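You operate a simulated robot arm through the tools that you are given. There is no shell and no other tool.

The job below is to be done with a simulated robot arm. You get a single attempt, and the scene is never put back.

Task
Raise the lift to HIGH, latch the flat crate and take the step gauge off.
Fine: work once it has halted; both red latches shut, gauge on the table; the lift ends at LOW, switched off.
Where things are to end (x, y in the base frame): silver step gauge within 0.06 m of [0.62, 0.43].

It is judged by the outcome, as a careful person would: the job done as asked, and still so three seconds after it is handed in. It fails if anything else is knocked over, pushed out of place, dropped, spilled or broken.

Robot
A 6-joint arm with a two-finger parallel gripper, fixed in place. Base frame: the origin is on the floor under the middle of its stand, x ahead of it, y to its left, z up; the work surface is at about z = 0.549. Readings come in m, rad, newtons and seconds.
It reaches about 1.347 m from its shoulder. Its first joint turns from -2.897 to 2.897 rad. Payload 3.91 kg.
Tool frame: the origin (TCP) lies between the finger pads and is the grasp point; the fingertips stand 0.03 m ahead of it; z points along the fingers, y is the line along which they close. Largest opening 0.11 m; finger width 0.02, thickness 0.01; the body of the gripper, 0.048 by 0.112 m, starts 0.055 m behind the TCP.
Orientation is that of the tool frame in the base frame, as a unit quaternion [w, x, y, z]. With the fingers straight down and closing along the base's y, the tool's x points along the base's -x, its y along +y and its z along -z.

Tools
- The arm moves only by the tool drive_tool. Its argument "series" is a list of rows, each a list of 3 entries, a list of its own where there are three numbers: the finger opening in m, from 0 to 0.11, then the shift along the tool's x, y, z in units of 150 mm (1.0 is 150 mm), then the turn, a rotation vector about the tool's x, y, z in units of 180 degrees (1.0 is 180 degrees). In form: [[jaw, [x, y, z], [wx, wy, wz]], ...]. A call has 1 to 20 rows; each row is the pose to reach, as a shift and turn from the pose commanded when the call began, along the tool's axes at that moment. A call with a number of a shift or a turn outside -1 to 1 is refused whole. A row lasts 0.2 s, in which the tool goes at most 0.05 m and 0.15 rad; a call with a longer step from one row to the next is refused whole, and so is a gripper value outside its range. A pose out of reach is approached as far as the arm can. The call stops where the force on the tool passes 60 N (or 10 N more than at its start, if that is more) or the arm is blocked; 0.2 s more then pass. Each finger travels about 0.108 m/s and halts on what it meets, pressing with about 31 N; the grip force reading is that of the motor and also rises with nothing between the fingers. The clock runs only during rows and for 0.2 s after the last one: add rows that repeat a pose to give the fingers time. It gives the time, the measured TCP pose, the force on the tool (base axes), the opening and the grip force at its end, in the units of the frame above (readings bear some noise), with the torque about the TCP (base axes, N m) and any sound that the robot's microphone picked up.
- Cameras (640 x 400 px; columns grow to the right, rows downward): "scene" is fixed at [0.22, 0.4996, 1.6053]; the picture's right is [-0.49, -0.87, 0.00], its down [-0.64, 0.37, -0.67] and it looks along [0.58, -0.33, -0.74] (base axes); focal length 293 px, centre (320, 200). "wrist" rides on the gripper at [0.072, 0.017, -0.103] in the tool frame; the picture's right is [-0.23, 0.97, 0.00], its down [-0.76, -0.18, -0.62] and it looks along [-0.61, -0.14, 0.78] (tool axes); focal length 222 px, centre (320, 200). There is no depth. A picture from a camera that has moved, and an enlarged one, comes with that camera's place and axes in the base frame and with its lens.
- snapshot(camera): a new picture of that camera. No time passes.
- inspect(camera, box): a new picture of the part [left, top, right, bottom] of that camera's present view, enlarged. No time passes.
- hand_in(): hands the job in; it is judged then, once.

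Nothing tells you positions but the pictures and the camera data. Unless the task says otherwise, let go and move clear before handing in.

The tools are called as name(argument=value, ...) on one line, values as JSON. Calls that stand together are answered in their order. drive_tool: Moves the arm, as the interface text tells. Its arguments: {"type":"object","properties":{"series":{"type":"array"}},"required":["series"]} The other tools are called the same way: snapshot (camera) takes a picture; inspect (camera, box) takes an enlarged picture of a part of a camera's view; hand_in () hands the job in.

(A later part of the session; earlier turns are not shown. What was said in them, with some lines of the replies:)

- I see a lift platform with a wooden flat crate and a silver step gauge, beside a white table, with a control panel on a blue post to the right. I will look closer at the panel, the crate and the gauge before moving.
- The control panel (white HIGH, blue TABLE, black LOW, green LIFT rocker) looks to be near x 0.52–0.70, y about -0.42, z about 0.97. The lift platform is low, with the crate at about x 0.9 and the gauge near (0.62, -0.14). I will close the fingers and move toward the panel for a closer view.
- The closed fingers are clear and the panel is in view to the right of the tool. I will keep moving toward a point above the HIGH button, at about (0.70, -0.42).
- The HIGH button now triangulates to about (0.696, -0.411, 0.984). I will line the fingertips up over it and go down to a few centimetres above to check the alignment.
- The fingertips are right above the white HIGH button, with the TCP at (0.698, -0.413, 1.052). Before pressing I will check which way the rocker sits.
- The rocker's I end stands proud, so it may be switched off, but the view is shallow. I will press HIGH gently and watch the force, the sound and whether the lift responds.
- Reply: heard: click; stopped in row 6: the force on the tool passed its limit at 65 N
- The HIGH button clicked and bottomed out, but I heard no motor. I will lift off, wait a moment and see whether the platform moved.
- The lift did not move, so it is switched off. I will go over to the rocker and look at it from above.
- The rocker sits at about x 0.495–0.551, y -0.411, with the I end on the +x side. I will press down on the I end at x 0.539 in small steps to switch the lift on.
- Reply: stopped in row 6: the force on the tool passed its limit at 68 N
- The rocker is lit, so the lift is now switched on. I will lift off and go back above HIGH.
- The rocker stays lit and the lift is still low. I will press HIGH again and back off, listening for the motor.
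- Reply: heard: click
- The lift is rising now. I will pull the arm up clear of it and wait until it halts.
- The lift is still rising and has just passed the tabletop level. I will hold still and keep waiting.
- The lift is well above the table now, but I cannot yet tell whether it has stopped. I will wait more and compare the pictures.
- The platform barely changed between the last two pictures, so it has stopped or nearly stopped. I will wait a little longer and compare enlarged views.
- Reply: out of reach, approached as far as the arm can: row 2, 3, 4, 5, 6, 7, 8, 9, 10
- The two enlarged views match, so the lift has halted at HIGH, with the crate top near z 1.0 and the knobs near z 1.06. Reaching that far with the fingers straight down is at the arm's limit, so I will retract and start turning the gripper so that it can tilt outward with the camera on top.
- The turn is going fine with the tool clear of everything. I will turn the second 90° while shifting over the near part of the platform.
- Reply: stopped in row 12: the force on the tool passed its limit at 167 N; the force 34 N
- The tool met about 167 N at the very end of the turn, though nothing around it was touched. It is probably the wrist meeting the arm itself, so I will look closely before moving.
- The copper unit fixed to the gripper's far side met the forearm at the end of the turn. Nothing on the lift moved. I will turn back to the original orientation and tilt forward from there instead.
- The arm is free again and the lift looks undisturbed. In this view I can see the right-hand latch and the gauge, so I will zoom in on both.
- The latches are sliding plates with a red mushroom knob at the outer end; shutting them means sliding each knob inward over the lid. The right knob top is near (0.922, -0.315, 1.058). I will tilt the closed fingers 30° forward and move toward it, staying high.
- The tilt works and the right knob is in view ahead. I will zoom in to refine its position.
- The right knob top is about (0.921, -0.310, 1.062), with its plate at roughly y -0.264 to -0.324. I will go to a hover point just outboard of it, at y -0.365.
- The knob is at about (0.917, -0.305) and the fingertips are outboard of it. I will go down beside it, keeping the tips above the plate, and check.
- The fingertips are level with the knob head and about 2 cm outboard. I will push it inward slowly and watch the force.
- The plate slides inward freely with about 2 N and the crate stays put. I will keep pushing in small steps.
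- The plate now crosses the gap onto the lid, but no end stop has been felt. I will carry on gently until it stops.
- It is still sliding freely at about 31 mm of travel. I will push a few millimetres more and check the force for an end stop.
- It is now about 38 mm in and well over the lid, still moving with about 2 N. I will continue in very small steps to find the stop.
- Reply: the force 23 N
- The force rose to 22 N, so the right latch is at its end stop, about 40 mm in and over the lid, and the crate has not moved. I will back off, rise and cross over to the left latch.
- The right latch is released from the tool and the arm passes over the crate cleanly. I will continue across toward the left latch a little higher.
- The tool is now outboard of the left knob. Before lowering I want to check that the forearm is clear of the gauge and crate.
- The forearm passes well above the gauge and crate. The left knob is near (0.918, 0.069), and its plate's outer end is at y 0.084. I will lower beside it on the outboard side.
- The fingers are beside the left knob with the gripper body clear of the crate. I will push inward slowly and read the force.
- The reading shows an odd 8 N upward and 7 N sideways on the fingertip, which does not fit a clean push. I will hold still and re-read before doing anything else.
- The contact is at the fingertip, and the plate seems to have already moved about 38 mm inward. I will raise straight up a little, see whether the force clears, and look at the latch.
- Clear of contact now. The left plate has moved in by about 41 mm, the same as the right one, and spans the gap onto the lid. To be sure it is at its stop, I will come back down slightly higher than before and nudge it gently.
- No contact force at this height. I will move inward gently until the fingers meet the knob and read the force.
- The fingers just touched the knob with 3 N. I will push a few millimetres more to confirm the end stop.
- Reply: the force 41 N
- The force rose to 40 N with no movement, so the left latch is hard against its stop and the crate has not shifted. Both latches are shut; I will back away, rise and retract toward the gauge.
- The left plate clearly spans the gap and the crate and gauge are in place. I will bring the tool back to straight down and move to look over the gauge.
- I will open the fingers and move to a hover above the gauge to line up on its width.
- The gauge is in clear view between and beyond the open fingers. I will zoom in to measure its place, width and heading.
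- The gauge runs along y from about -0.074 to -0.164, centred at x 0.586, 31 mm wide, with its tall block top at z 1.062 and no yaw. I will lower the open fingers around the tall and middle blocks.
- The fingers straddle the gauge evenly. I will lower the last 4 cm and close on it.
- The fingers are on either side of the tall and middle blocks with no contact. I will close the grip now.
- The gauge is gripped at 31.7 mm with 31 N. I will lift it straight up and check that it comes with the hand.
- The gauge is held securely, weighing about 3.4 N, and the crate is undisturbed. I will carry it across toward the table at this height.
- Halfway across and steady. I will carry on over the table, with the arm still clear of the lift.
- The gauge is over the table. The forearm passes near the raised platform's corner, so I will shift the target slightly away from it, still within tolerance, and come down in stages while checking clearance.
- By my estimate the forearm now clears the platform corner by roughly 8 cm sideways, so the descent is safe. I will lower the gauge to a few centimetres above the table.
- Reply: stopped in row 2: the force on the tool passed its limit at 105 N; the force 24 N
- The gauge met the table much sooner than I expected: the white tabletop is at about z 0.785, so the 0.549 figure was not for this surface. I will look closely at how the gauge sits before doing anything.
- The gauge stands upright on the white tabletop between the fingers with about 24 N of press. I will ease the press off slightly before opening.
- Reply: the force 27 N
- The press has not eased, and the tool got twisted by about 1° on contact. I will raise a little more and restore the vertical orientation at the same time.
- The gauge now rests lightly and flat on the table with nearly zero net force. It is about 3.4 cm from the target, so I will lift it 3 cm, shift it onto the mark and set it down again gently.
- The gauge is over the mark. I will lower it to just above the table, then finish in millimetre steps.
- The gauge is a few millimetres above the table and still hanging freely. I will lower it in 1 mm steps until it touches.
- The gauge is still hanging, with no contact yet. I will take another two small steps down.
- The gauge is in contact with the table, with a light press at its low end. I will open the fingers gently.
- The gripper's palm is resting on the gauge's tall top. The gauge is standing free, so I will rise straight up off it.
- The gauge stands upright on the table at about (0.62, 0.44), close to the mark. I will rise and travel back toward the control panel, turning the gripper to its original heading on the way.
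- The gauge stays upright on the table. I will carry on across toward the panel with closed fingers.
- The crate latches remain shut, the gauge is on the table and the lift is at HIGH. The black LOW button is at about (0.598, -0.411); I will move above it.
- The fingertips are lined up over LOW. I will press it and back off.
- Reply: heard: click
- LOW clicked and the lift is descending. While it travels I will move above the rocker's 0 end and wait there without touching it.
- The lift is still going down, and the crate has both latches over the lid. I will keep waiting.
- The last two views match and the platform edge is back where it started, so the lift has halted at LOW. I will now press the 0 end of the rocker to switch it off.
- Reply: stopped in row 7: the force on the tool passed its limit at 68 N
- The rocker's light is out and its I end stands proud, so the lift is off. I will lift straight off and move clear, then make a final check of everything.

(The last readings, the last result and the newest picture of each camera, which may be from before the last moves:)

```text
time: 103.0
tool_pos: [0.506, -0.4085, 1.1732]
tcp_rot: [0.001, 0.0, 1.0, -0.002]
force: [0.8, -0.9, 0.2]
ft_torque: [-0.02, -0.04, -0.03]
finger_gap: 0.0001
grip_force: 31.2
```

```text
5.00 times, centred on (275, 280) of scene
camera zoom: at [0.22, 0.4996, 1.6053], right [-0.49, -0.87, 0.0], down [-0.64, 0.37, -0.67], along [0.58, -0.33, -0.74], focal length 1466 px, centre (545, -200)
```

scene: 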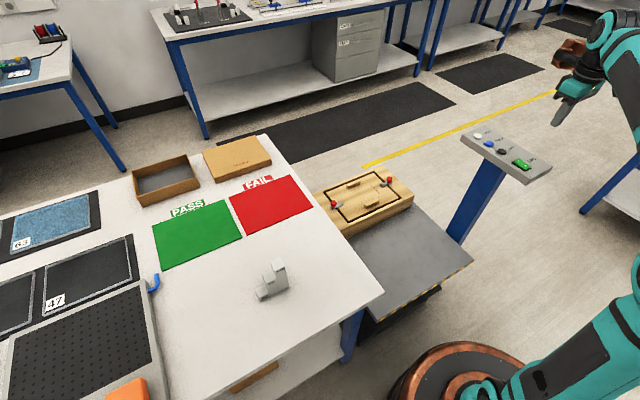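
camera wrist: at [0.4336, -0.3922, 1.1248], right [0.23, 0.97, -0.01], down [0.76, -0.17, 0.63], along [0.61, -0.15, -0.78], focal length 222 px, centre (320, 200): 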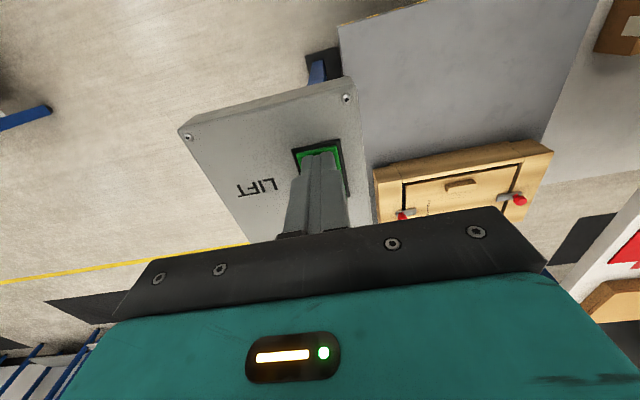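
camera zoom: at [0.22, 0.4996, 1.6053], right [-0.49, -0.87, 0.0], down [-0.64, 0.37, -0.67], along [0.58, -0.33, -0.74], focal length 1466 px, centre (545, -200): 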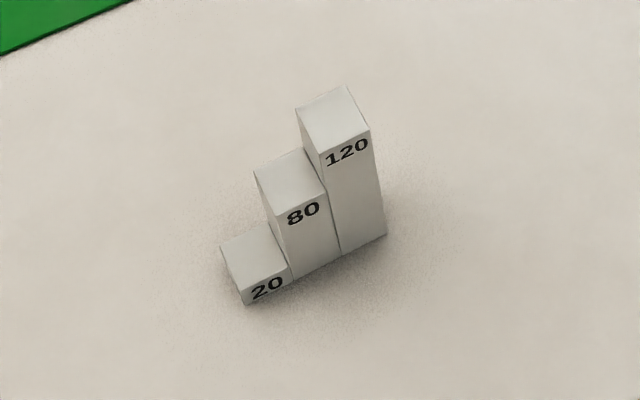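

The lift is halted at LOW and switched off, and both red latches span the lid. The gauge stands upright on the table near (0.62, 0.43), nothing else has been disturbed and the arm is clear, so I am handing in.

hand_in()

```text
The job is handed in.
```

The job is done and handed in. I checked every end state from the camera views before handing in.

- **Lift:** it was switched off at the start, so I switched it on and raised it to HIGH. I started the work only after it had halted there. It is now halted at LOW and the rocker is off.
- **Crate:** both red latches are slid fully in over the lid, and each was pushed until it met its end stop. The crate did not move.
- **Gauge:** the silver step gauge stands upright on the white table at about (0.62, 0.44), roughly 1 cm from the mark.

**Unplanned contacts:**
- **Table:** I expected the tabletop lower than it is, so the gauge touched down early with a peak of about 105 N and slipped slightly in the grip. I lifted it, moved it onto the mark and set it down gently.
- **Arm:** the unit on the gripper touched the forearm once at about 167 N while I was turning the gripper.
- **Left latch:** it moved further than I had pushed it. I nudged it afterwards to confirm it was at its stop.

I saw no damage or displacement from any of these.
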